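You operate a simulated robot arm through the tools that you are given. There is no shell and no other tool. Be economical: measure what you need, move in short steps, check, and stop when the job is done.

Carry out the task below with a simulated two-armed robot. There is one attempt and no reset: what you move stays moved.

Task
Fold the blank down, lay it on the upper pins, level the beam.
Fine: blue switch on down, 90 degrees; grey switch on hand for each yellow jog, on auto to take it out; pins by seat 6; jog the beam level last and leave it on hand.

It is judged by the outcome, as a careful person would: the job done as asked, and still so three seconds after it is handed in. It fails if anything else is knocked over, pushed out of place, dropped, spilled or broken. Flat cloth is picked up by pressing the open fingertips on it (5 to 10 N) and closing them slowly along it; thin cloth reads only 2 to 8 mm in the jaws.

Robot
Two 7-joint arms with two-finger parallel grippers on one trunk, on a base that drives. Base frame: it is fixed to the floor where the robot stands at the start and does not move with it; the origin is under the middle of the robot, x ahead of it, y to its left, z up. Lengths are in mm, angles in rad, forces in N, time in s.
The left shoulder is at the start at [50, 161, 1173], the right one opposite. With the tool pointing down near the work surface each hand reaches from about 100 to 460 mm from the robot's upright axis, wherever it stands, measured 20 degrees to its own side. Places, roughly: aluminium blank [-500, 1750, 500]; black angle knob [400, 300, 800]; blue fold switch [600, 0, 800]; blue spacer [400, 500, 1000]; grey switch of the head [600, -100, 800]; hand wheel [300, 400, 800]; stainless blank [0, 2000, 500]; upper pins by seat 6 [0, 2000, 800]; white trim knob [500, 100, 800]; zinc blank [-500, 1750, 750]. Payload 3.43 kg a hand.
The tool frame of a hand sits at the grasp point between the pads (the TCP): z along the fingers, y along the line on which they close. The tips reach 30 mm beyond it. The gripper opens to 94 mm. The fingers are 28 mm wide and 10 mm thick; the gripper's body (50 by 96 mm) begins 55 mm behind the TCP.
Orientation is that of the tool frame in the base frame, as [roll, pitch, yaw] about the fixed x, y, z axes, in that order (R = Rz(yaw) Ry(pitch) Rx(roll)). With the fingers straight down and closing along the base's y, the tool's x points along the base's -x, its y along +y and its z along -z.

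Tools
- The arms move only by the tool jog_arm. It takes "left_deltas", "right_deltas" or both (then of equal length, played together; a hand with none holds still); each is a list of rows, each an object of numbers (a shift or turn left out is 0, a gripper value left out holds the last): "tx", "ty", "tz": the shift along the base's x, y, z in mm; "ax", "ay", "az": the turn, a rotation vector about the base's x, y, z in rad; "gripper": the gripper command, from -1 (fully open) to 1 (shut), values between in proportion. In form: [{"tx": .., "ty": .., "tz": .., "ax": .., "ay": .., "az": .., "gripper": ..}, ...]. A call has 1 to 20 rows; each row is the pose to reach, as a shift and turn from the pose commanded when the call began. A row lasts 0.2 s, in which the tool goes at most 50 mm and 0.15 rad; a call with a longer step from one row to the next is refused whole, and so is a gripper value outside its range. Where a pose cannot be reached the arm comes as near as it can. A force on the tool above 60 N (or 10 N above the force at the start of the call, whichever is more), or a blocked arm, ends the call early, and 0.2 s more pass. The fingers move at their own pace (about 45 mm/s each) and stop on an object; they squeeze with about 42 N. The grip force told is the motor's: it shows also when the fingers shut on nothing. Time passes only in rows, and 0.2 s behind the last, so rows that repeat a pose let the fingers close. The reply holds the time, the measured pose of the TCP, the force on the tool along the base axes, the opening and the grip force, in the units named above and with some noise, with the torque about the TCP (base axes, N m) and any sound that the robot's microphone picked up, and new pictures: "pictures" is both (left out), scene, wrist or none (wrist: the cameras of the hands that moved).
- Cameras (640 x 400 px; columns grow to the right, rows downward): "scene" is now at [126.5, 20.5, 1299.8]; the picture's right is [0.24, -0.97, 0.00], its down [-0.53, -0.13, -0.84] and it looks along [0.81, 0.20, -0.55] (base axes); focal length 214 px, centre (320, 200). "left" rides on the left gripper at [76, -14, -102] in its tool frame; the picture's right is [0.18, 0.98, 0.00], its down [-0.75, 0.14, -0.64] and it looks along [-0.63, 0.12, 0.77] (tool axes); focal length 243 px, centre (320, 200). "right" rides on the right gripper at [76, 14, -103] in its tool frame; the picture's right is [-0.18, 0.98, 0.00], its down [-0.75, -0.14, -0.64] and it looks along [-0.63, -0.12, 0.77] (tool axes); focal length 243 px, centre (320, 200). There is no depth. A picture from a camera that has moved, and an enlarged one, comes with that camera's place and axes in the base frame and with its lens.
- raise_lower(by): slides the trunk up (or, below 0, down) by that many mm; the arms and the scene camera ride with it, the base frame stays. It gives what a move gives, with no picture.
- base_move(legs): drives the robot by 1 to 6 legs, each [ahead, left, turn to the left] in mm, mm and rad, along the robot's own axes; the way and the turn of a leg run together, so that a leg with both is an arc; at most 1500 mm and 3.142 rad a leg. The arms and the cameras ride along, it lands a little off, and it stops where it bumps. It gives what a move gives, and a new picture of the scene camera.
- aim_head(pan, tilt): turns the head with the scene camera to pan (to the left, within 1.396 rad either way) and tilt (down, from -0.506 to 1.204), counted from straight ahead of the robot. It gives what a move gives, and a new picture of the scene camera.
- enlarge(camera, box): a new picture of the part [left, top, right, bottom] of that camera's present view, enlarged. The clock stands still meanwhile.
- sign_off(): hands the job in; it is judged then, once.

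Work in short steps. Places have to be worked out from the pictures, the camera data and where the tool is seen: move nearer, look again, correct. Check each grasp and each placing, and mend what went wrong. You have 120 turns and 260 pictures in all, those below and enlarged ones among them. Open the grippers and draw the arms clear of the work before you hand the job in, unless the task says otherwise; then end with one line.

The tools are called after "Call:" by a JSON object that holds its "fn" and its "kwargs". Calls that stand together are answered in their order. jog_arm: Moves the arms, as the interface text tells. Its arguments: {"type":"object","properties":{"left_deltas":{"type":"array"},"right_deltas":{"type":"array"},"pictures":{"type":"string","enum":["both","scene","wrist","none"]}},"required":[]} The other tools are called the same way: raise_lower (by) slides the trunk up or down; base_move (legs) drives the base; aim_head (pan, tilt) turns the head that bears the scene camera; enlarge (camera, box) takes an enlarged picture of a part of a camera's view; sign_off () hands the job in.

At the start:

```text
clock: 0.0
left_position: [434.5, 398.5, 1062.8]
left_tool_rot: [3.14, 0.0, 3.141]
left_contact_force: [0.7, 0.2, 0.0]
left_wrist_torque: [-0.01, 0.0, -0.02]
left_grip_width: 94.0
left_grasp_force: 0.1
right_position: [282.2, -26.2, 1176.3]
right_tool_rot: [3.139, 0.0, 3.14]
right_contact_force: [-0.7, -0.1, 0.6]
right_wrist_torque: [0.0, 0.01, -0.01]
right_grip_width: 93.9
right_grasp_force: 0.2
trunk travel left (down, up): [-200.0, 67.0]
robot x, y, heading: [-2.5, 1.7, 0.002]
head pan, tilt: [0.241, 0.578]
```

scene: 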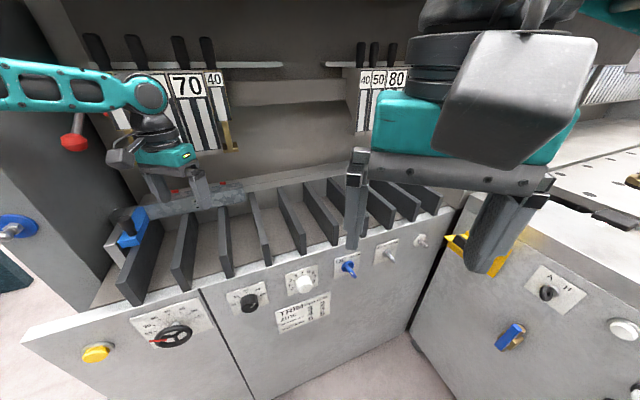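
right: 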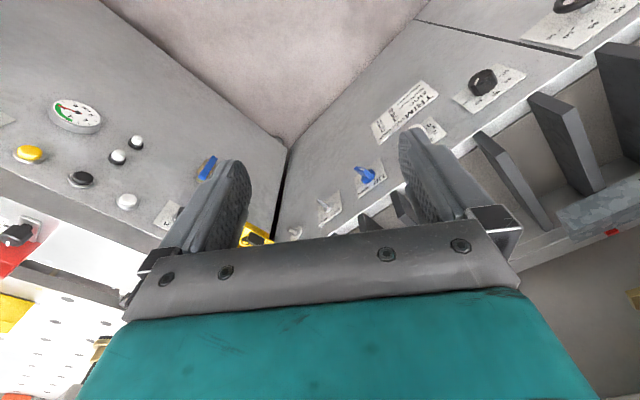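
left: 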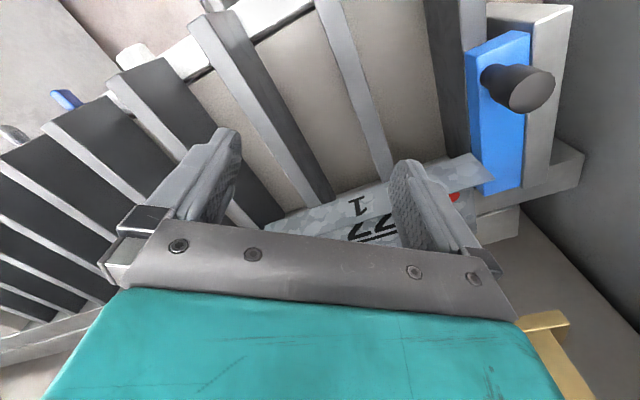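

The picture shows a folding machine with seats, knobs, labels and switches. I start by enlarging the panel to read its labels.

Call:
{"fn": "enlarge", "kwargs": {"camera": "scene", "box": [60, 200, 440, 400]}}

Call:
{"fn": "enlarge", "kwargs": {"camera": "scene", "box": [400, 130, 640, 400]}}

Call:
{"fn": "enlarge", "kwargs": {"camera": "scene", "box": [60, 20, 440, 220]}}

```text
1.68 times, centred on (250, 300) of scene
camera zoom: at [126.5, 20.5, 1299.8], right [0.24, -0.97, 0.0], down [-0.53, -0.13, -0.84], along [0.81, 0.2, -0.55], focal length 361 px, centre (438, 32)
```

zoom: 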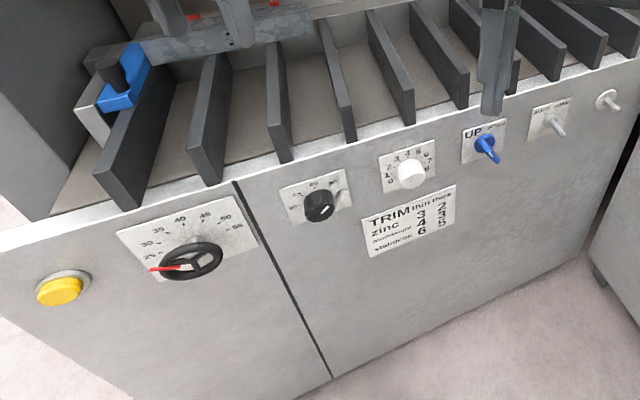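

```text
1.48 times, centred on (520, 265) of scene
camera zoom: at [126.5, 20.5, 1299.8], right [0.24, -0.97, 0.0], down [-0.53, -0.13, -0.84], along [0.81, 0.2, -0.55], focal length 318 px, centre (24, 104)
```

zoom: 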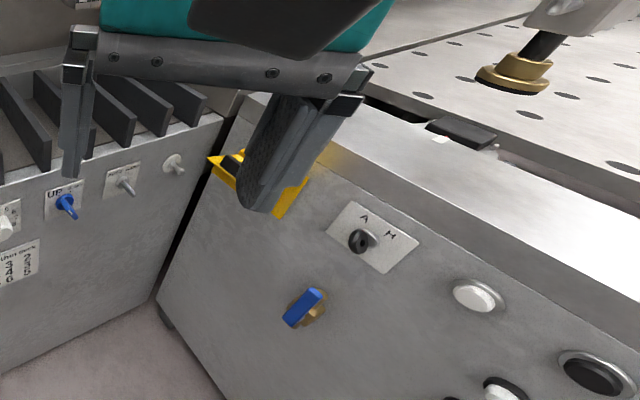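

```text
1.68 times, centred on (250, 120) of scene
camera zoom: at [126.5, 20.5, 1299.8], right [0.24, -0.97, 0.0], down [-0.53, -0.13, -0.84], along [0.81, 0.2, -0.55], focal length 361 px, centre (438, 335)
```

zoom: 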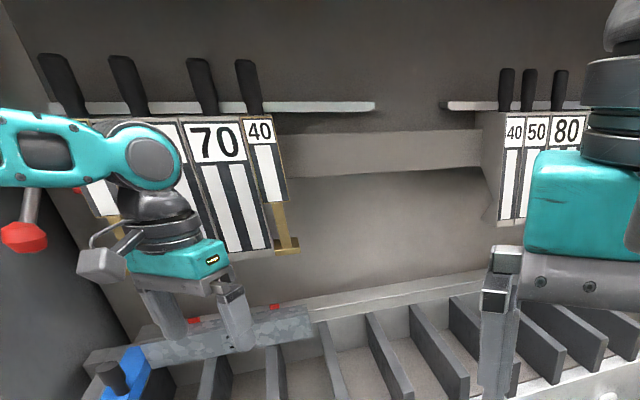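

I can make out a TRIM table, but need to see it closer, and the piece under the left hand. I look closer at these.

Call:
{"fn": "enlarge", "kwargs": {"camera": "left", "box": [220, 130, 600, 260]}}

Call:
{"fn": "enlarge", "kwargs": {"camera": "scene", "box": [260, 240, 440, 340]}}

Call:
{"fn": "enlarge", "kwargs": {"camera": "scene", "box": [70, 290, 270, 390]}}

Call:
{"fn": "enlarge", "kwargs": {"camera": "right", "box": [0, 60, 200, 260]}}

Call:
{"fn": "aim_head", "kwargs": {"pan": 1.39, "tilt": 0.5}}

Call:
{"fn": "aim_head", "kwargs": {"pan": -0.8, "tilt": 0.6}}

```text
1.68 times, centred on (410, 195) of left
camera zoom: at [358.1, 386.0, 1164.1], right [-0.18, 0.98, 0.0], down [0.75, 0.14, 0.64], along [0.63, 0.12, -0.77], focal length 409 px, centre (168, 208)
```

zoom: 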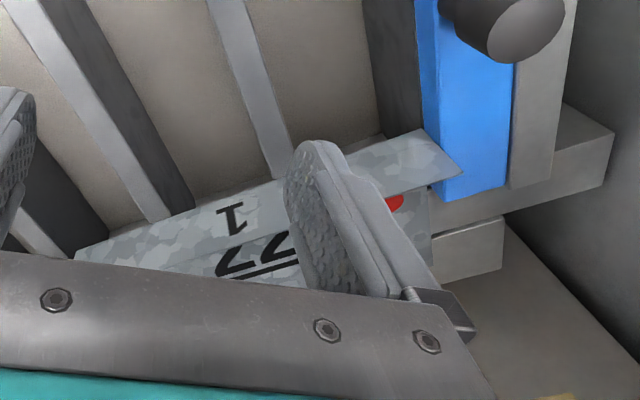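

```text
3.56 times, centred on (350, 290) of scene
camera zoom: at [126.5, 20.5, 1299.8], right [0.24, -0.97, 0.0], down [-0.53, -0.13, -0.84], along [0.81, 0.2, -0.55], focal length 763 px, centre (213, -120)
```

zoom: 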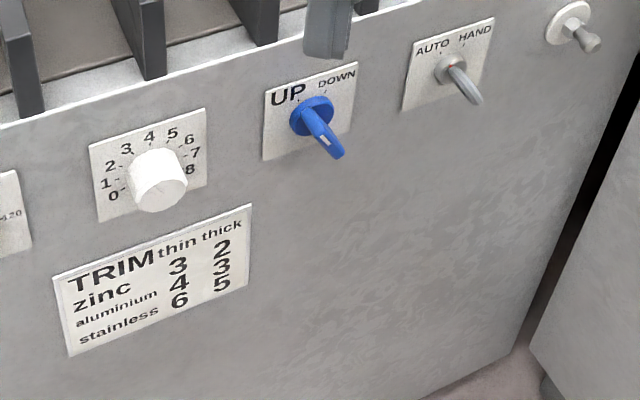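

```text
3.20 times, centred on (170, 340) of scene
camera zoom: at [126.5, 20.5, 1299.8], right [0.24, -0.97, 0.0], down [-0.53, -0.13, -0.84], along [0.81, 0.2, -0.55], focal length 686 px, centre (800, -248)
```

zoom: 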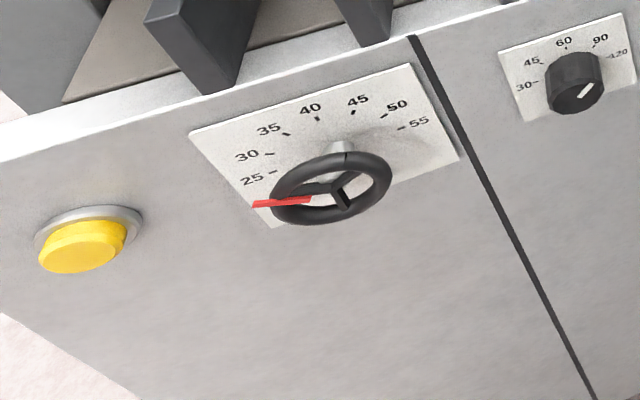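

```text
2.00 times, centred on (100, 160) of right
camera zoom: at [207.6, -12.7, 1279.1], right [0.19, 0.98, 0.0], down [0.75, -0.14, 0.64], along [0.63, -0.12, -0.77], focal length 485 px, centre (760, 280)
```

zoom: 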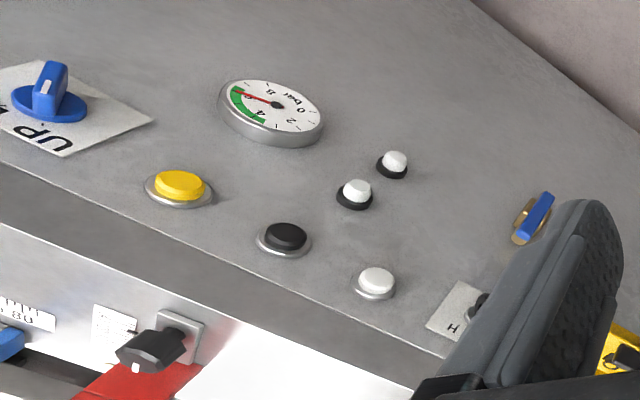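

```text
clock: 1.4
left_position: [432.6, 399.7, 1062.9]
left_tool_rot: [3.141, 0.0, -3.141]
left_contact_force: [0.5, -0.4, 0.2]
left_wrist_torque: [-0.03, 0.0, -0.01]
left_grip_width: 94.0
left_grasp_force: 0.0
right_position: [283.0, -26.6, 1176.5]
right_tool_rot: [3.141, -0.001, 3.138]
right_contact_force: [0.3, -0.1, 0.5]
right_wrist_torque: [0.02, -0.02, 0.0]
right_grip_width: 94.1
right_grasp_force: 0.1
trunk travel left (down, up): [-200.0, 67.0]
robot x, y, heading: [-3.9, 2.3, 0.002]
head pan, tilt: [1.389, 0.499]
camera scene: at [56.5, 88.8, 1306.8], right [0.98, -0.18, 0.0], down [-0.09, -0.47, -0.88], along [0.16, 0.86, -0.48], focal length 214 px, centre (320, 200)
```

scene: 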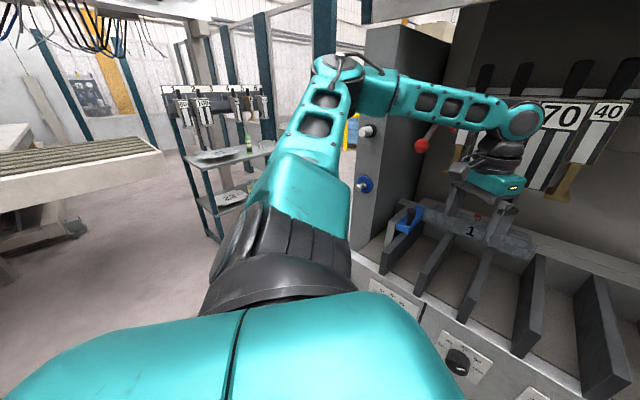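

```text
clock: 3.4
left_position: [434.5, 398.6, 1062.5]
left_tool_rot: [3.141, -0.001, -3.141]
left_contact_force: [0.0, 1.2, -1.1]
left_wrist_torque: [0.03, 0.02, 0.02]
left_grip_width: 94.0
left_grasp_force: 0.0
right_position: [282.3, -27.0, 1176.6]
right_tool_rot: [3.14, -0.001, 3.139]
right_contact_force: [0.6, -0.2, -0.3]
right_wrist_torque: [0.01, 0.0, 0.03]
right_grip_width: 94.1
right_grasp_force: 0.2
trunk travel left (down, up): [-200.0, 67.0]
robot x, y, heading: [-2.7, -1.3, -0.004]
head pan, tilt: [-0.799, 0.6]
camera scene: at [101.7, -64.0, 1297.7], right [-0.72, -0.7, 0.0], down [-0.39, 0.4, -0.83], along [0.58, -0.59, -0.56], focal length 214 px, centre (320, 200)
```

scene: 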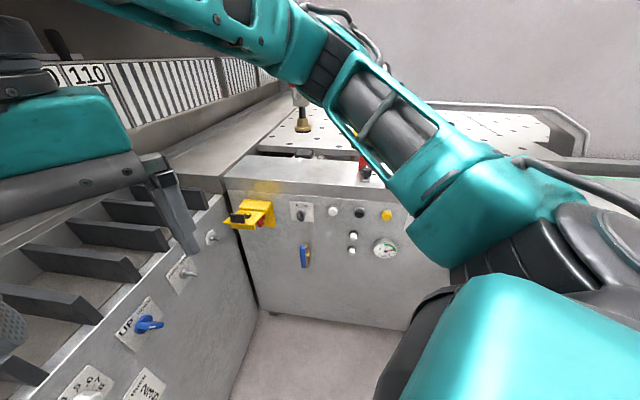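

There are two machines; the second one has similar buttons and looks like a distractor. I look at the rack on the left, and move the left hand clear to see the blank in the folder.

Call:
{"fn": "aim_head", "kwargs": {"pan": 1.39, "tilt": 0.3}}

Call:
{"fn": "enlarge", "kwargs": {"camera": "scene", "box": [150, 90, 300, 290]}}

Call:
{"fn": "jog_arm", "kwargs": {"left_deltas": [{"tx": -40, "tz": 10}, {"tx": -80, "tz": 20}, {"tx": -120, "tz": 30}, {"tx": -160, "tz": 40}, {"tx": -200, "tz": 50}], "pictures": "wrist"}}

Call:
{"fn": "aim_head", "kwargs": {"pan": 0.7, "tilt": 0.6}}

```text
clock: 5.5
left_position: [433.8, 398.7, 1062.7]
left_tool_rot: [-3.141, 0.0, 3.141]
left_contact_force: [0.6, -0.5, 0.7]
left_wrist_torque: [0.02, 0.03, 0.0]
left_grip_width: 93.9
left_grasp_force: 0.1
right_position: [283.3, -25.9, 1176.5]
right_tool_rot: [3.14, 0.0, 3.138]
right_contact_force: [-0.3, -0.5, -0.5]
right_wrist_torque: [-0.02, -0.02, 0.02]
right_grip_width: 94.0
right_grasp_force: 0.0
trunk travel left (down, up): [-200.0, 67.0]
robot x, y, heading: [3.9, -2.9, -0.004]
head pan, tilt: [1.389, 0.3]
camera scene: at [56.9, 91.1, 1325.2], right [0.98, -0.18, 0.0], down [-0.05, -0.29, -0.96], along [0.17, 0.94, -0.3], focal length 214 px, centre (320, 200)
```

scene: 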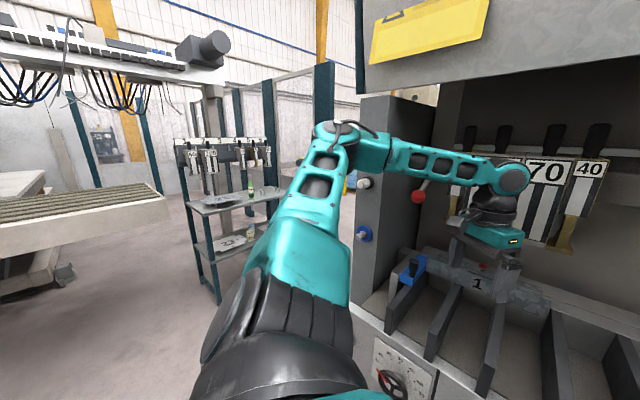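

```text
2.00 times, centred on (225, 190) of scene
camera zoom: at [56.9, 91.1, 1325.2], right [0.98, -0.18, 0.0], down [-0.05, -0.29, -0.96], along [0.17, 0.94, -0.3], focal length 429 px, centre (510, 220)
```

zoom: 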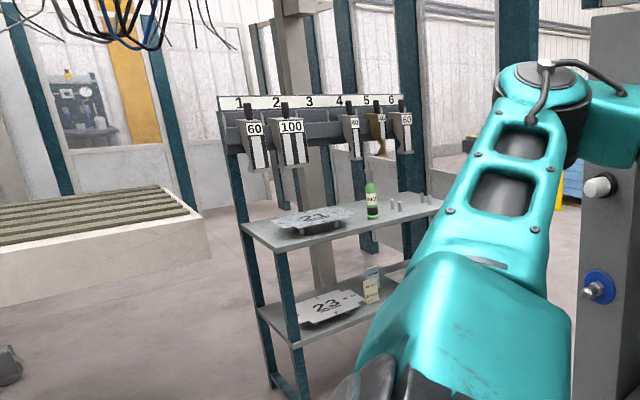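

```text
clock: 6.7
left_position: [233.4, 400.2, 1112.3]
left_tool_rot: [-3.139, 0.0, -3.141]
left_contact_force: [-0.2, 0.1, -0.3]
left_wrist_torque: [0.01, -0.01, 0.02]
left_grip_width: 94.0
left_grasp_force: 0.1
right_position: [282.9, -24.9, 1176.4]
right_tool_rot: [3.139, -0.002, 3.14]
right_contact_force: [0.8, 0.2, 1.0]
right_wrist_torque: [0.02, 0.05, -0.04]
right_grip_width: 93.9
right_grasp_force: 0.1
trunk travel left (down, up): [-200.0, 67.0]
robot x, y, heading: [-2.5, 5.2, 0.002]
head pan, tilt: [1.389, 0.3]
camera left: at [157.2, 386.7, 1214.0], right [-0.18, 0.98, 0.0], down [0.75, 0.14, 0.64], along [0.63, 0.12, -0.77], focal length 243 px, centre (320, 200)
```

left: 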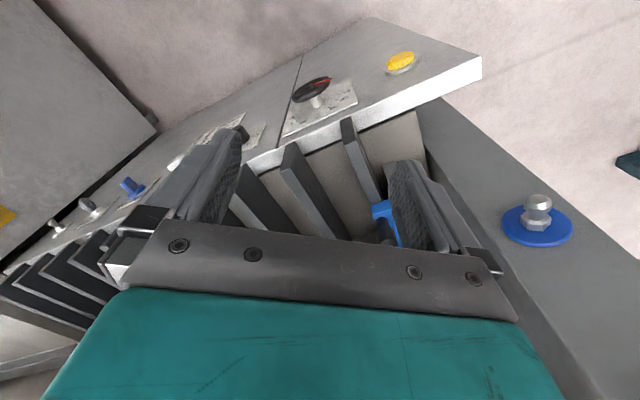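

```text
clock: 7.8
left_position: [235.3, 399.9, 1112.7]
left_tool_rot: [3.142, 0.0, -3.14]
left_contact_force: [0.1, -0.3, 0.8]
left_wrist_torque: [-0.02, 0.02, 0.01]
left_grip_width: 93.9
left_grasp_force: 0.1
right_position: [282.4, -26.1, 1176.9]
right_tool_rot: [3.14, 0.001, 3.141]
right_contact_force: [0.1, 0.0, 0.6]
right_wrist_torque: [-0.02, 0.0, -0.02]
right_grip_width: 93.9
right_grasp_force: 0.0
trunk travel left (down, up): [-200.0, 67.0]
robot x, y, heading: [-1.9, 2.4, -0.004]
head pan, tilt: [0.7, 0.6]
camera scene: at [107.5, 56.3, 1297.7], right [0.64, -0.76, 0.0], down [-0.43, -0.36, -0.83], along [0.63, 0.53, -0.56], focal length 214 px, centre (320, 200)
```

scene: 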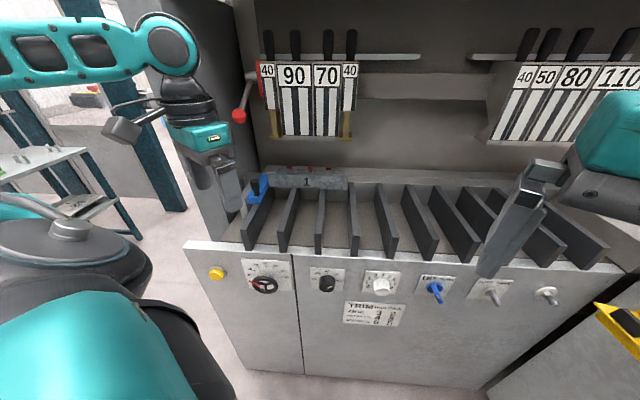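

I look closely at the blank in the folder and the boards around it.

Call:
{"fn": "enlarge", "kwargs": {"camera": "scene", "box": [200, 150, 400, 260]}}

Call:
{"fn": "enlarge", "kwargs": {"camera": "scene", "box": [220, 40, 420, 165]}}

Call:
{"fn": "aim_head", "kwargs": {"pan": 0.5, "tilt": -0.1}}

```text
3.20 times, centred on (300, 205) of scene
camera zoom: at [107.5, 56.3, 1297.7], right [0.64, -0.76, 0.0], down [-0.43, -0.36, -0.83], along [0.63, 0.53, -0.56], focal length 686 px, centre (384, 184)
```

zoom: 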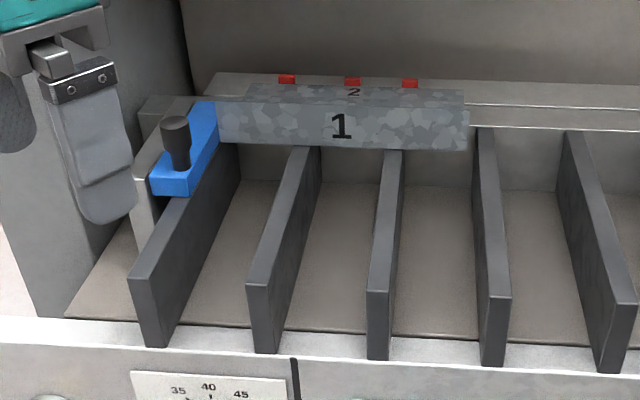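

```text
3.20 times, centred on (320, 102) of scene
camera zoom: at [107.5, 56.3, 1297.7], right [0.64, -0.76, 0.0], down [-0.43, -0.36, -0.83], along [0.63, 0.53, -0.56], focal length 686 px, centre (320, 512)
```

zoom: 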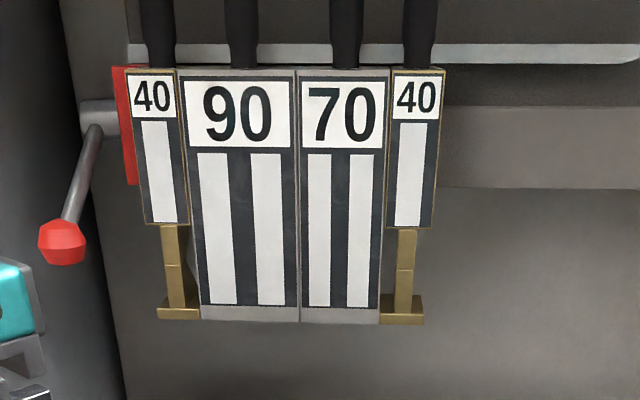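

```text
clock: 8.8
left_position: [234.5, 400.1, 1112.7]
left_tool_rot: [-3.142, 0.0, 3.142]
left_contact_force: [0.0, -0.7, 0.5]
left_wrist_torque: [-0.03, 0.04, 0.03]
left_grip_width: 93.9
left_grasp_force: 0.0
right_position: [282.3, -26.0, 1176.6]
right_tool_rot: [3.14, -0.001, 3.139]
right_contact_force: [-0.2, 0.2, -0.2]
right_wrist_torque: [0.05, 0.0, 0.0]
right_grip_width: 94.1
right_grasp_force: 0.0
trunk travel left (down, up): [-200.0, 67.0]
robot x, y, heading: [-0.8, -1.5, 0.007]
head pan, tilt: [0.499, -0.099]
camera scene: at [116.5, 41.0, 1361.7], right [0.48, -0.88, 0.0], down [0.09, 0.05, -1.0], along [0.87, 0.48, 0.1], focal length 214 px, centre (320, 200)
```

scene: 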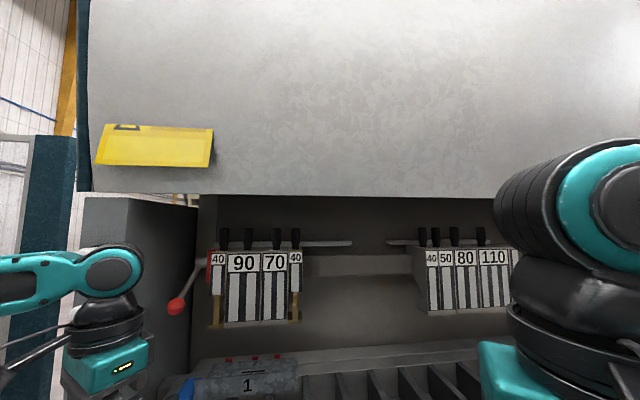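

The blank in the folder is spangled zinc, marked 22, with edges 1 and 2. The panel faces about 0.63 rad to the left of my heading, so I turn to face it and take a look.

Call:
{"fn": "base_move", "kwargs": {"legs": [[0, 0, 0.63]]}}

Call:
{"fn": "aim_head", "kwargs": {"pan": 0.05, "tilt": 0.65}}

Call:
{"fn": "enlarge", "kwargs": {"camera": "scene", "box": [180, 80, 420, 230]}}

Call:
{"fn": "enlarge", "kwargs": {"camera": "scene", "box": [120, 220, 420, 400]}}

```text
clock: 10.9
left_position: [-49.1, 461.1, 1111.8]
left_tool_rot: [-3.141, 0.0, -2.507]
left_contact_force: [0.8, -0.5, 0.7]
left_wrist_torque: [0.02, 0.01, -0.01]
left_grip_width: 94.2
left_grasp_force: 0.1
right_position: [242.5, 147.2, 1176.7]
right_tool_rot: [3.14, 0.001, -2.507]
right_contact_force: [0.0, -0.7, -0.4]
right_wrist_torque: [0.01, 0.02, -0.02]
right_grip_width: 94.1
right_grasp_force: 0.0
trunk travel left (down, up): [-200.0, 67.0]
robot x, y, heading: [-1.7, 1.8, 0.633]
head pan, tilt: [0.499, -0.099]
camera scene: at [68.8, 102.0, 1361.7], right [0.91, -0.42, 0.0], down [0.04, 0.09, -1.0], along [0.42, 0.9, 0.1], focal length 214 px, centre (320, 200)
```

scene: 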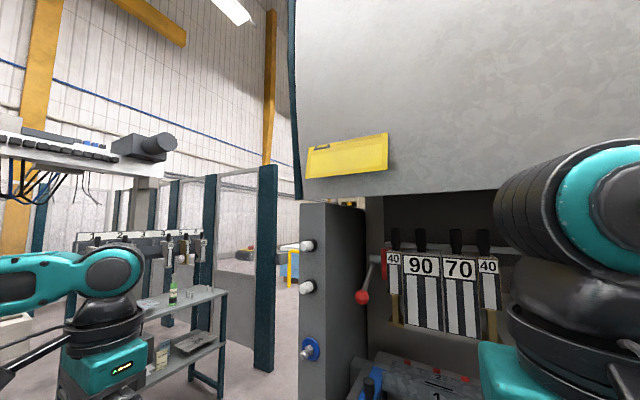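

```text
clock: 12.1
left_position: [-49.7, 462.0, 1112.6]
left_tool_rot: [-3.14, -0.001, -2.507]
left_contact_force: [-0.1, -0.4, 0.5]
left_wrist_torque: [-0.02, -0.04, -0.01]
left_grip_width: 94.2
left_grasp_force: 0.1
right_position: [243.0, 146.9, 1175.7]
right_tool_rot: [3.139, 0.001, -2.508]
right_contact_force: [-0.2, -0.1, 0.0]
right_wrist_torque: [0.0, 0.0, 0.01]
right_grip_width: 94.0
right_grasp_force: 0.1
trunk travel left (down, up): [-200.0, 67.0]
robot x, y, heading: [-2.0, -0.6, 0.632]
head pan, tilt: [0.051, 0.649]
camera scene: at [99.3, 78.1, 1293.5], right [0.63, -0.77, 0.0], down [-0.47, -0.38, -0.8], along [0.62, 0.51, -0.6], focal length 214 px, centre (320, 200)
```

scene: 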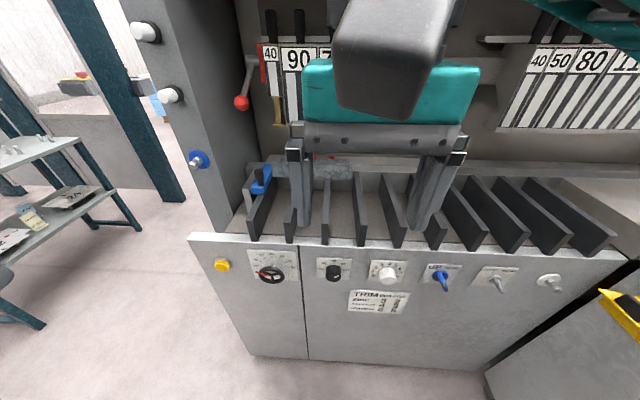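

```text
2.67 times, centred on (300, 155) of scene
camera zoom: at [99.3, 78.1, 1293.5], right [0.63, -0.77, 0.0], down [-0.47, -0.38, -0.8], along [0.62, 0.51, -0.6], focal length 572 px, centre (373, 320)
```

zoom: 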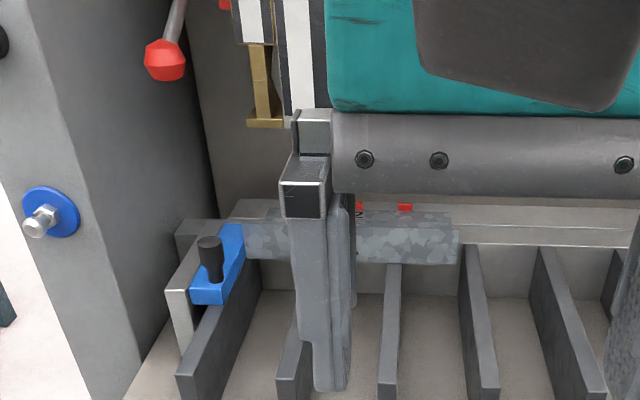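

```text
2.13 times, centred on (270, 310) of scene
camera zoom: at [99.3, 78.1, 1293.5], right [0.63, -0.77, 0.0], down [-0.47, -0.38, -0.8], along [0.62, 0.51, -0.6], focal length 458 px, centre (427, -35)
```

zoom: 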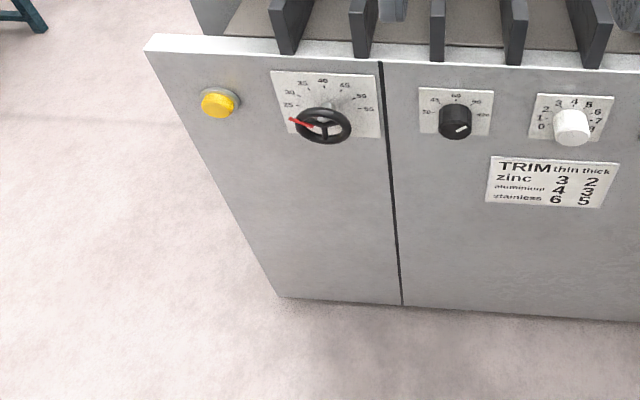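

The right arm blocks the view. I move it to the right, raise the trunk for a steeper view, and look at the blank again.

Call:
{"fn": "jog_arm", "kwargs": {"right_deltas": [{"tx": 11, "ty": -43}, {"tx": 22, "ty": -87}, {"tx": 33, "ty": -130}, {"tx": 44, "ty": -174}, {"tx": 55, "ty": -217}, {"tx": 66, "ty": -261}], "pictures": "none"}}

Call:
{"fn": "raise_lower", "kwargs": {"by": 66}}

Call:
{"fn": "enlarge", "kwargs": {"camera": "scene", "box": [230, 140, 370, 228]}}

Call:
{"fn": "enlarge", "kwargs": {"camera": "scene", "box": [200, 230, 480, 330]}}

```text
clock: 13.4
left_position: [-49.9, 460.6, 1113.0]
left_tool_rot: [3.141, 0.0, -2.507]
left_contact_force: [-0.1, -0.5, 0.3]
left_wrist_torque: [0.0, 0.03, 0.0]
left_grip_width: 94.0
left_grasp_force: 0.0
right_position: [308.9, -116.2, 1176.1]
right_tool_rot: [3.137, -0.002, -2.507]
right_contact_force: [-0.3, -0.4, 0.3]
right_wrist_torque: [0.01, -0.02, 0.0]
right_grip_width: 94.0
right_grasp_force: 0.0
trunk travel left (down, up): [-200.0, 67.0]
robot x, y, heading: [-0.5, -0.9, 0.634]
head pan, tilt: [0.051, 0.649]
```

```text
clock: 14.5
left_position: [-48.7, 460.9, 1178.6]
left_tool_rot: [-3.141, 0.0, -2.505]
left_contact_force: [-0.5, -0.4, 0.2]
left_wrist_torque: [0.02, 0.02, 0.0]
left_grip_width: 94.2
left_grasp_force: 0.1
right_position: [309.4, -114.4, 1241.6]
right_tool_rot: [3.139, 0.001, -2.507]
right_contact_force: [0.2, 0.8, -1.0]
right_wrist_torque: [0.03, -0.03, 0.02]
right_grip_width: 93.9
right_grasp_force: 0.1
trunk travel left (down, up): [-266.0, 1.0]
robot x, y, heading: [0.5, 0.9, 0.64]
head pan, tilt: [0.051, 0.649]
```

```text
4.55 times, centred on (300, 184) of scene
camera zoom: at [99.4, 78.2, 1359.4], right [0.63, -0.77, 0.0], down [-0.47, -0.38, -0.8], along [0.62, 0.5, -0.6], focal length 975 px, centre (411, 273)
```

zoom: 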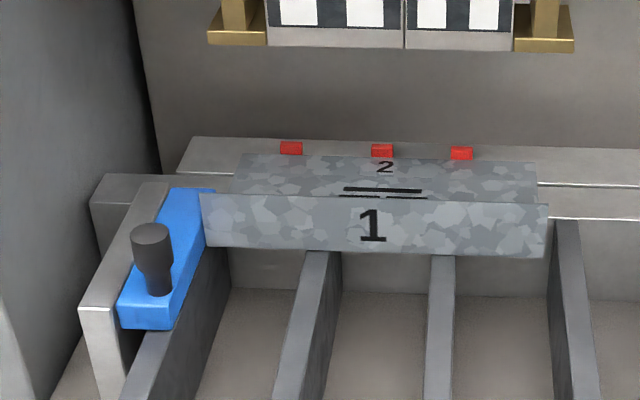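

```text
2.29 times, centred on (340, 280) of scene
camera zoom: at [99.4, 78.2, 1359.4], right [0.63, -0.77, 0.0], down [-0.47, -0.38, -0.8], along [0.62, 0.5, -0.6], focal length 490 px, centre (274, 17)
```

zoom: 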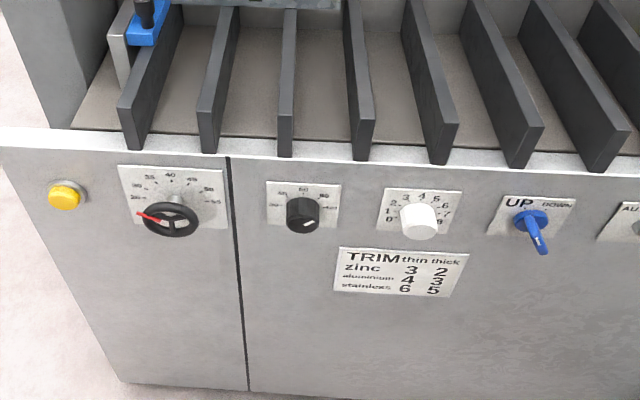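

Flange 1 looks already folded and edge 2 sits against three red stops. I bring the left wrist camera nearer to see the blank and the beam properly.

Call:
{"fn": "jog_arm", "kwargs": {"left_deltas": [{"tx": 45, "ty": -11, "tz": -4, "ax": 0.033, "ay": -0.045}, {"tx": 90, "ty": -22, "tz": -8, "ax": 0.066, "ay": -0.09}, {"tx": 135, "ty": -34, "tz": -13, "ax": 0.098, "ay": -0.135}, {"tx": 180, "ty": -45, "tz": -17, "ax": 0.131, "ay": -0.18}, {"tx": 225, "ty": -56, "tz": -21, "ax": 0.164, "ay": -0.225}, {"tx": 270, "ty": -67, "tz": -25, "ax": 0.197, "ay": -0.27}, {"tx": 315, "ty": -78, "tz": -30, "ax": 0.23, "ay": -0.315}, {"tx": 360, "ty": -90, "tz": -34, "ax": 0.262, "ay": -0.36}, {"tx": 405, "ty": -101, "tz": -38, "ax": 0.295, "ay": -0.404}], "pictures": "both"}}

```text
clock: 16.5
left_position: [335.6, 374.5, 1144.2]
left_tool_rot: [-3.138, 0.501, -2.502]
left_contact_force: [0.1, -0.4, 0.3]
left_wrist_torque: [0.01, 0.0, 0.0]
left_grip_width: 94.2
left_grasp_force: 0.1
left hand out of reach, approached as far as the arm can: row 9
right_position: [308.6, -116.0, 1242.7]
right_tool_rot: [3.139, -0.002, -2.507]
right_contact_force: [0.1, 0.4, -0.3]
right_wrist_torque: [-0.01, -0.03, 0.01]
right_grip_width: 94.0
right_grasp_force: 0.1
trunk travel left (down, up): [-266.0, 1.0]
robot x, y, heading: [-1.3, 1.0, 0.633]
head pan, tilt: [0.051, 0.649]
camera scene: at [98.6, 78.0, 1359.5], right [0.63, -0.77, 0.0], down [-0.47, -0.38, -0.8], along [0.62, 0.51, -0.6], focal length 214 px, centre (320, 200)
camera left: at [249.7, 295.0, 1196.7], right [-0.71, 0.69, -0.09], down [0.2, 0.33, 0.93], along [0.67, 0.64, -0.37], focal length 243 px, centre (320, 200)
```

scene: 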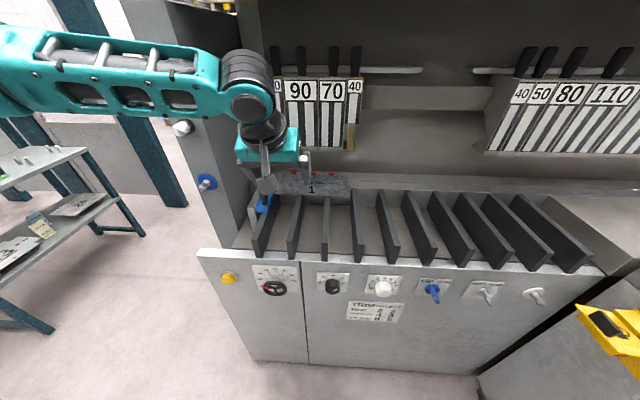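
left: 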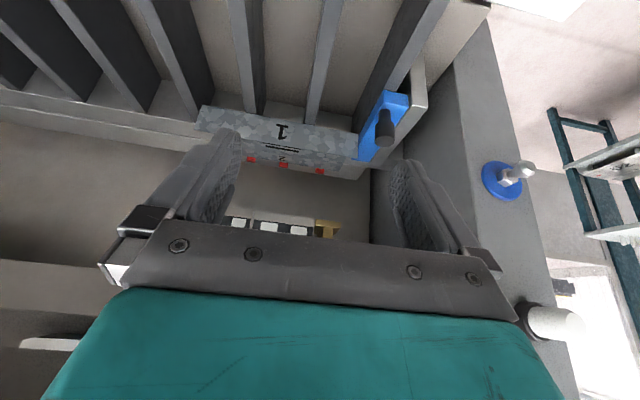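

I enlarge the left camera on the blank.

Call:
{"fn": "enlarge", "kwargs": {"camera": "left", "box": [180, 70, 440, 240]}}

Call:
{"fn": "enlarge", "kwargs": {"camera": "scene", "box": [240, 160, 370, 240]}}

Call:
{"fn": "enlarge", "kwargs": {"camera": "scene", "box": [0, 130, 140, 280]}}

```text
2.35 times, centred on (310, 155) of left
camera zoom: at [249.7, 295.0, 1196.7], right [-0.71, 0.69, -0.09], down [0.2, 0.33, 0.93], along [0.67, 0.64, -0.37], focal length 571 px, centre (344, 306)
```

zoom: 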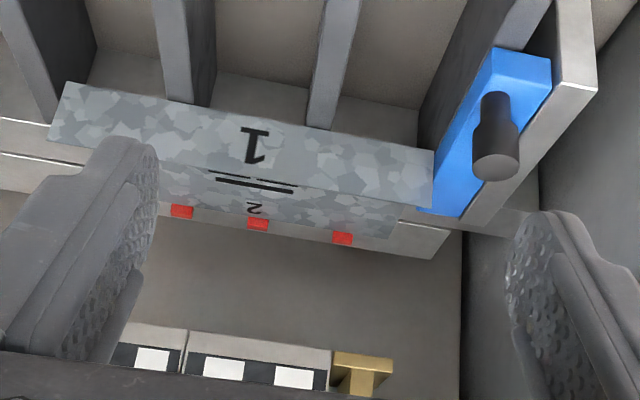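

```text
4.92 times, centred on (305, 200) of scene
camera zoom: at [98.6, 78.0, 1359.5], right [0.63, -0.77, 0.0], down [-0.47, -0.38, -0.8], along [0.62, 0.51, -0.6], focal length 1056 px, centre (394, 200)
```

zoom: 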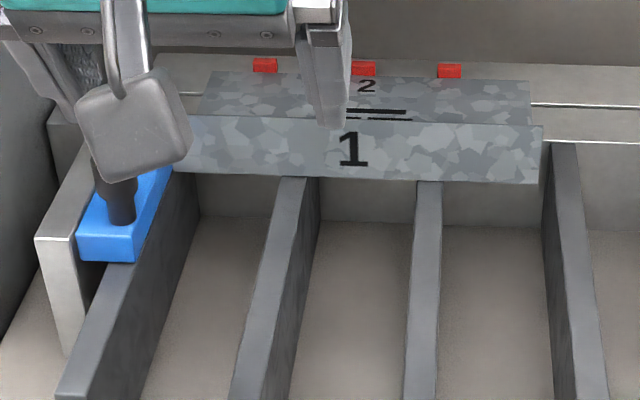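

```text
2.67 times, centred on (70, 205) of scene
camera zoom: at [98.6, 78.0, 1359.5], right [0.63, -0.77, 0.0], down [-0.47, -0.38, -0.8], along [0.62, 0.51, -0.6], focal length 572 px, centre (987, 187)
```

zoom: 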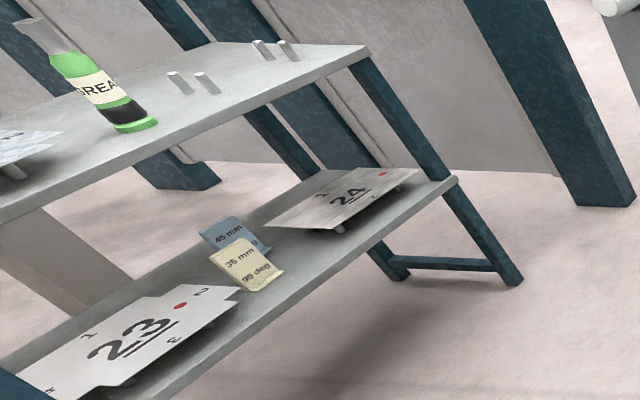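

Two job cards lie on the rack's lower shelf ("35 mm 90 deg", "45 mm ..."), so they may matter for the wheel. I tuck the left arm in and drive toward the rack for a closer look at the cards and the pins.

Call:
{"fn": "jog_arm", "kwargs": {"left_deltas": [{"tx": -40, "ty": 2, "ax": -0.037, "ay": 0.05}, {"tx": -80, "ty": 4, "ax": -0.074, "ay": 0.1}, {"tx": -120, "ty": 6, "ax": -0.11, "ay": 0.15}, {"tx": -160, "ty": 8, "ax": -0.147, "ay": 0.2}, {"tx": -200, "ty": 10, "ax": -0.184, "ay": 0.25}, {"tx": -240, "ty": 12, "ax": -0.22, "ay": 0.3}, {"tx": -280, "ty": 14, "ax": -0.258, "ay": 0.354}, {"tx": -320, "ty": 14, "ax": -0.295, "ay": 0.404}], "pictures": "none"}}

Call:
{"fn": "base_move", "kwargs": {"legs": [[0, 750, 0], [350, 0, 0], [0, 0, 1.35]]}}

Call:
{"fn": "aim_head", "kwargs": {"pan": 0.0, "tilt": 0.55}}

```text
clock: 18.3
left_position: [13.7, 387.3, 1143.1]
left_tool_rot: [-3.139, -0.001, -2.507]
left_contact_force: [-0.4, -0.6, -0.9]
left_wrist_torque: [-0.02, -0.01, 0.0]
left_grip_width: 94.1
left_grasp_force: 0.0
right_position: [308.7, -115.5, 1241.9]
right_tool_rot: [3.14, -0.001, -2.507]
right_contact_force: [0.4, 0.2, -0.4]
right_wrist_torque: [-0.04, -0.05, 0.0]
right_grip_width: 93.8
right_grasp_force: 0.0
trunk travel left (down, up): [-266.0, 1.0]
robot x, y, heading: [-1.0, -3.7, 0.631]
head pan, tilt: [0.051, 0.649]
```

```text
clock: 28.4
left_position: [-262.7, 1163.6, 1151.2]
left_tool_rot: [3.139, 0.028, -2.265]
left_contact_force: [0.4, -1.4, -0.3]
left_wrist_torque: [0.01, -0.04, -0.01]
left_grip_width: 94.0
left_grasp_force: 0.1
right_position: [143.4, 742.0, 1254.7]
right_tool_rot: [3.098, 0.09, -2.292]
right_contact_force: [-0.1, -0.3, -0.3]
right_wrist_torque: [-0.02, 0.01, -0.01]
right_grip_width: 93.9
right_grasp_force: 0.0
trunk travel left (down, up): [-266.0, 1.0]
robot x, y, heading: [-168.5, 805.3, 0.876]
head pan, tilt: [0.051, 0.649]
stopped in leg 3: the robot was blocked; the commanded pose is now the measured one
camera scene: at [-110.9, 878.6, 1363.1], right [0.8, -0.6, 0.0], down [-0.35, -0.46, -0.81], along [0.49, 0.65, -0.58], focal length 214 px, centre (320, 200)
```

scene: 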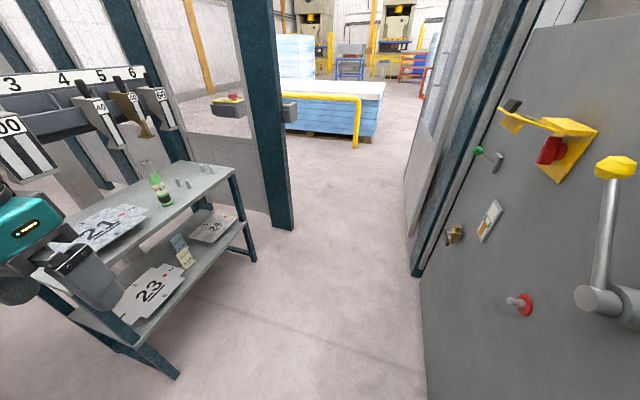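

```text
clock: 29.1
left_position: [-264.1, 1161.1, 1153.5]
left_tool_rot: [3.136, 0.033, -2.263]
left_contact_force: [0.2, -0.6, 0.1]
left_wrist_torque: [0.03, -0.02, 0.0]
left_grip_width: 94.0
left_grasp_force: 0.1
right_position: [141.9, 742.0, 1254.4]
right_tool_rot: [3.101, 0.095, -2.286]
right_contact_force: [0.5, -0.3, -0.3]
right_wrist_torque: [-0.01, -0.03, -0.01]
right_grip_width: 93.9
right_grasp_force: 0.1
trunk travel left (down, up): [-266.0, 1.0]
robot x, y, heading: [-169.2, 809.0, 0.88]
head pan, tilt: [0.0, 0.55]
camera scene: at [-106.3, 876.8, 1372.3], right [0.77, -0.64, -0.01], down [-0.32, -0.38, -0.87], along [0.55, 0.67, -0.49], focal length 214 px, centre (320, 200)
```

scene: 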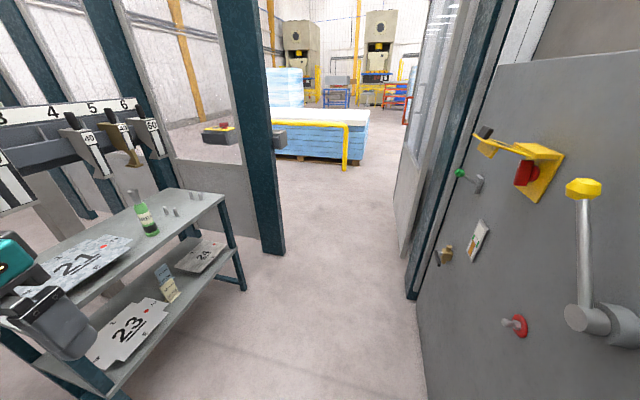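

The turn was blocked by something, so I look both sides before moving on.

Call:
{"fn": "aim_head", "kwargs": {"pan": 1.3, "tilt": 0.75}}

Call:
{"fn": "aim_head", "kwargs": {"pan": -1.3, "tilt": 0.75}}

```text
clock: 30.6
left_position: [-263.0, 1163.0, 1153.7]
left_tool_rot: [3.135, 0.032, -2.263]
left_contact_force: [-0.2, 0.3, -0.6]
left_wrist_torque: [0.03, 0.01, -0.01]
left_grip_width: 94.0
left_grasp_force: 0.1
right_position: [142.7, 741.8, 1254.5]
right_tool_rot: [3.103, 0.098, -2.285]
right_contact_force: [0.8, 0.1, -0.1]
right_wrist_torque: [0.02, -0.03, 0.02]
right_grip_width: 93.9
right_grasp_force: 0.0
trunk travel left (down, up): [-266.0, 1.0]
robot x, y, heading: [-168.6, 809.7, 0.88]
head pan, tilt: [1.3, 0.75]
camera scene: at [-210.7, 876.2, 1353.0], right [0.82, 0.57, 0.03], down [0.4, -0.54, -0.74], along [-0.41, 0.62, -0.67], focal length 214 px, centre (320, 200)
```

scene: 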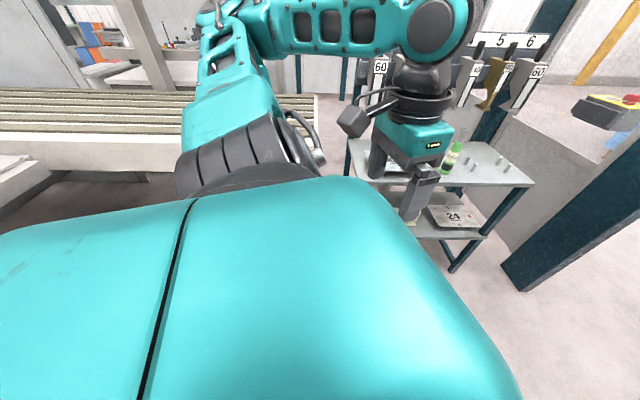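

```text
clock: 32.9
left_position: [-264.7, 1162.8, 1152.1]
left_tool_rot: [3.138, 0.033, -2.263]
left_contact_force: [0.4, -0.3, 0.0]
left_wrist_torque: [-0.03, 0.01, -0.01]
left_grip_width: 94.1
left_grasp_force: 0.0
right_position: [141.6, 741.9, 1254.3]
right_tool_rot: [3.104, 0.098, -2.287]
right_contact_force: [0.1, 0.1, 0.3]
right_wrist_torque: [0.02, 0.0, 0.03]
right_grip_width: 93.7
right_grasp_force: 0.1
trunk travel left (down, up): [-266.0, 1.0]
robot x, y, heading: [-168.0, 808.9, 0.878]
head pan, tilt: [-1.3, 0.75]
camera scene: at [-88.0, 774.7, 1352.1], right [-0.41, -0.91, -0.03], down [-0.61, 0.3, -0.73], along [0.68, -0.28, -0.68], focal length 214 px, centre (320, 200)
```

scene: 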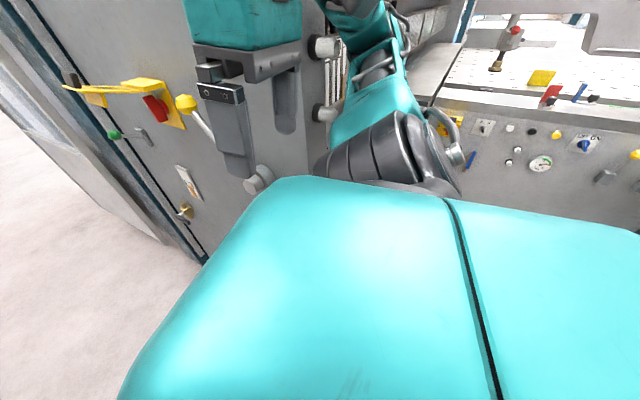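

The right forearm seems to be against the knobs on the front of the folder's side column. I back straight off, away from it.

Call:
{"fn": "base_move", "kwargs": {"legs": [[-60, 30, -0.05], [-150, 150, 0]]}}

Call:
{"fn": "aim_head", "kwargs": {"pan": -1.0, "tilt": 0.5}}

```text
clock: 35.4
left_position: [-508.6, 1150.3, 1143.5]
left_tool_rot: [-3.141, -0.002, -2.301]
left_contact_force: [0.7, 0.0, 0.3]
left_wrist_torque: [-0.01, 0.03, 0.02]
left_grip_width: 94.3
left_grasp_force: 0.0
right_position: [-116.7, 716.7, 1248.2]
right_tool_rot: [3.113, 0.045, -2.323]
right_contact_force: [-0.6, 0.0, 1.0]
right_wrist_torque: [0.01, 0.01, 0.0]
right_grip_width: 93.8
right_grasp_force: 0.2
trunk travel left (down, up): [-266.0, 1.0]
robot x, y, heading: [-444.0, 768.2, 0.841]
head pan, tilt: [-1.3, 0.75]
camera scene: at [-343.7, 761.8, 1350.9], right [-0.44, -0.9, 0.0], down [-0.61, 0.3, -0.73], along [0.66, -0.32, -0.68], focal length 214 px, centre (320, 200)
```

scene: 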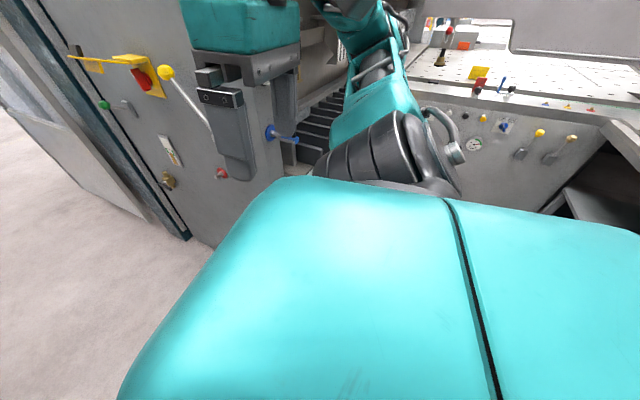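

```text
clock: 36.2
left_position: [-506.9, 1150.2, 1143.8]
left_tool_rot: [3.141, 0.0, -2.303]
left_contact_force: [-0.4, -0.9, 0.3]
left_wrist_torque: [0.02, 0.01, -0.03]
left_grip_width: 94.0
left_grasp_force: 0.0
right_position: [-117.1, 716.6, 1247.3]
right_tool_rot: [3.113, 0.043, -2.323]
right_contact_force: [0.1, 0.4, 0.0]
right_wrist_torque: [-0.01, -0.01, 0.03]
right_grip_width: 94.0
right_grasp_force: 0.0
trunk travel left (down, up): [-266.0, 1.0]
robot x, y, heading: [-448.9, 766.6, 0.841]
head pan, tilt: [-1.0, 0.499]
camera scene: at [-327.7, 784.0, 1372.7], right [-0.16, -0.99, 0.0], down [-0.47, 0.08, -0.88], along [0.87, -0.14, -0.48], focal length 214 px, centre (320, 200)
```

scene: 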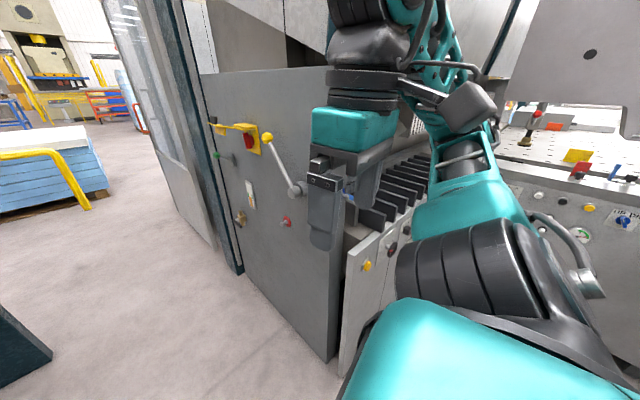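

I am clear. Now I turn toward the rack.

Call:
{"fn": "base_move", "kwargs": {"legs": [[0, 0, 1.15]]}}

Call:
{"fn": "aim_head", "kwargs": {"pan": -0.2, "tilt": 0.5}}

```text
clock: 39.5
left_position: [-817.2, 870.3, 1142.8]
left_tool_rot: [3.141, -0.001, -1.163]
left_contact_force: [-0.1, -0.2, -0.4]
left_wrist_torque: [0.0, -0.01, 0.0]
left_grip_width: 93.9
left_grasp_force: 0.1
right_position: [-259.6, 1044.8, 1247.4]
right_tool_rot: [3.113, 0.044, -1.186]
right_contact_force: [-0.7, -0.4, -0.1]
right_wrist_torque: [0.03, 0.01, 0.0]
right_grip_width: 93.8
right_grasp_force: 0.1
trunk travel left (down, up): [-266.0, 1.0]
robot x, y, heading: [-441.2, 771.2, 1.975]
head pan, tilt: [-1.0, 0.499]
camera scene: at [-409.3, 881.0, 1372.8], right [0.83, -0.56, 0.0], down [-0.27, -0.4, -0.88], along [0.49, 0.73, -0.48], focal length 214 px, centre (320, 200)
```

scene: 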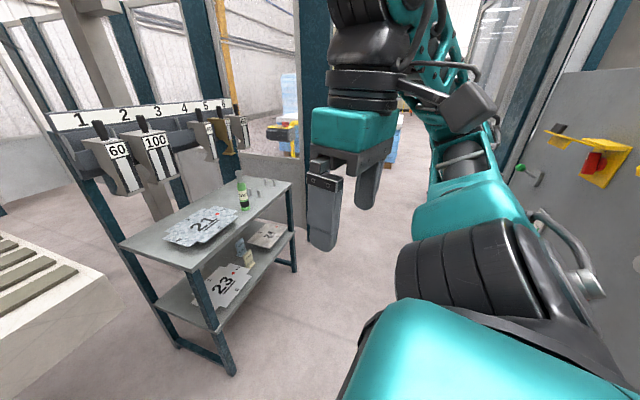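

```text
clock: 40.6
left_position: [-817.4, 871.5, 1144.2]
left_tool_rot: [-3.141, -0.001, -1.164]
left_contact_force: [-0.3, 0.8, 0.3]
left_wrist_torque: [0.01, 0.03, -0.05]
left_grip_width: 94.2
left_grasp_force: 0.1
right_position: [-259.3, 1043.5, 1246.7]
right_tool_rot: [3.111, 0.044, -1.185]
right_contact_force: [-0.3, 0.4, 0.0]
right_wrist_torque: [0.0, 0.01, -0.02]
right_grip_width: 94.0
right_grasp_force: 0.1
trunk travel left (down, up): [-266.0, 1.0]
robot x, y, heading: [-443.0, 770.1, 1.984]
head pan, tilt: [-0.201, 0.499]
camera scene: at [-478.6, 894.6, 1372.8], right [0.98, 0.2, 0.0], down [0.1, -0.47, -0.88], along [-0.18, 0.86, -0.48], focal length 214 px, centre (320, 200)
```

scene: 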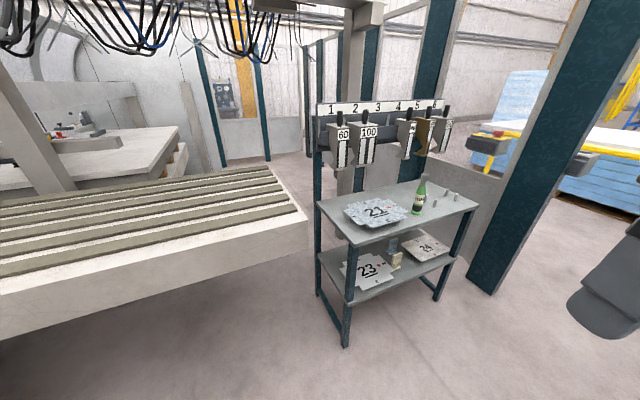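

I enlarge the rack's shelves.

Call:
{"fn": "enlarge", "kwargs": {"camera": "scene", "box": [310, 170, 490, 300]}}

Call:
{"fn": "enlarge", "kwargs": {"camera": "scene", "box": [365, 225, 465, 285]}}

Call:
{"fn": "enlarge", "kwargs": {"camera": "scene", "box": [310, 90, 480, 220]}}

```text
3.08 times, centred on (400, 235) of scene
camera zoom: at [-478.6, 894.6, 1372.8], right [0.98, 0.2, 0.0], down [0.1, -0.47, -0.88], along [-0.18, 0.86, -0.48], focal length 660 px, centre (74, 92)
```

zoom: 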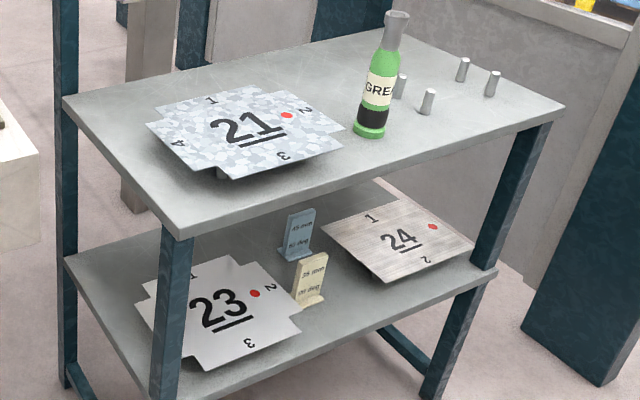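

```text
6.40 times, centred on (415, 255) of scene
camera zoom: at [-478.6, 894.6, 1372.8], right [0.98, 0.2, 0.0], down [0.1, -0.47, -0.88], along [-0.18, 0.86, -0.48], focal length 1373 px, centre (-288, -152)
```

zoom: 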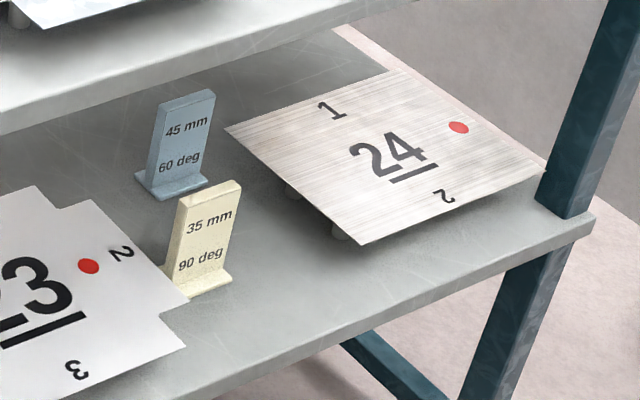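

```text
3.08 times, centred on (395, 155) of scene
camera zoom: at [-478.6, 894.6, 1372.8], right [0.98, 0.2, 0.0], down [0.1, -0.47, -0.88], along [-0.18, 0.86, -0.48], focal length 660 px, centre (89, 338)
```

zoom: 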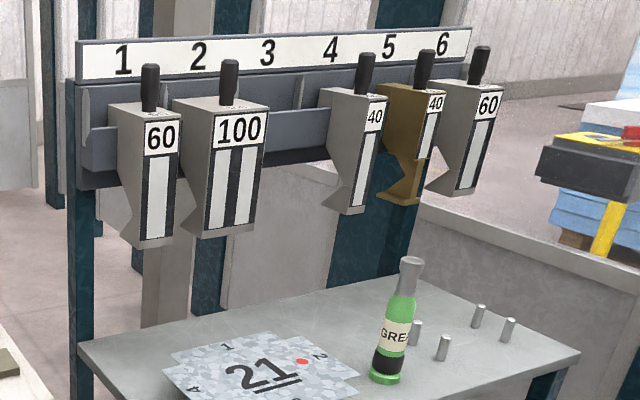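

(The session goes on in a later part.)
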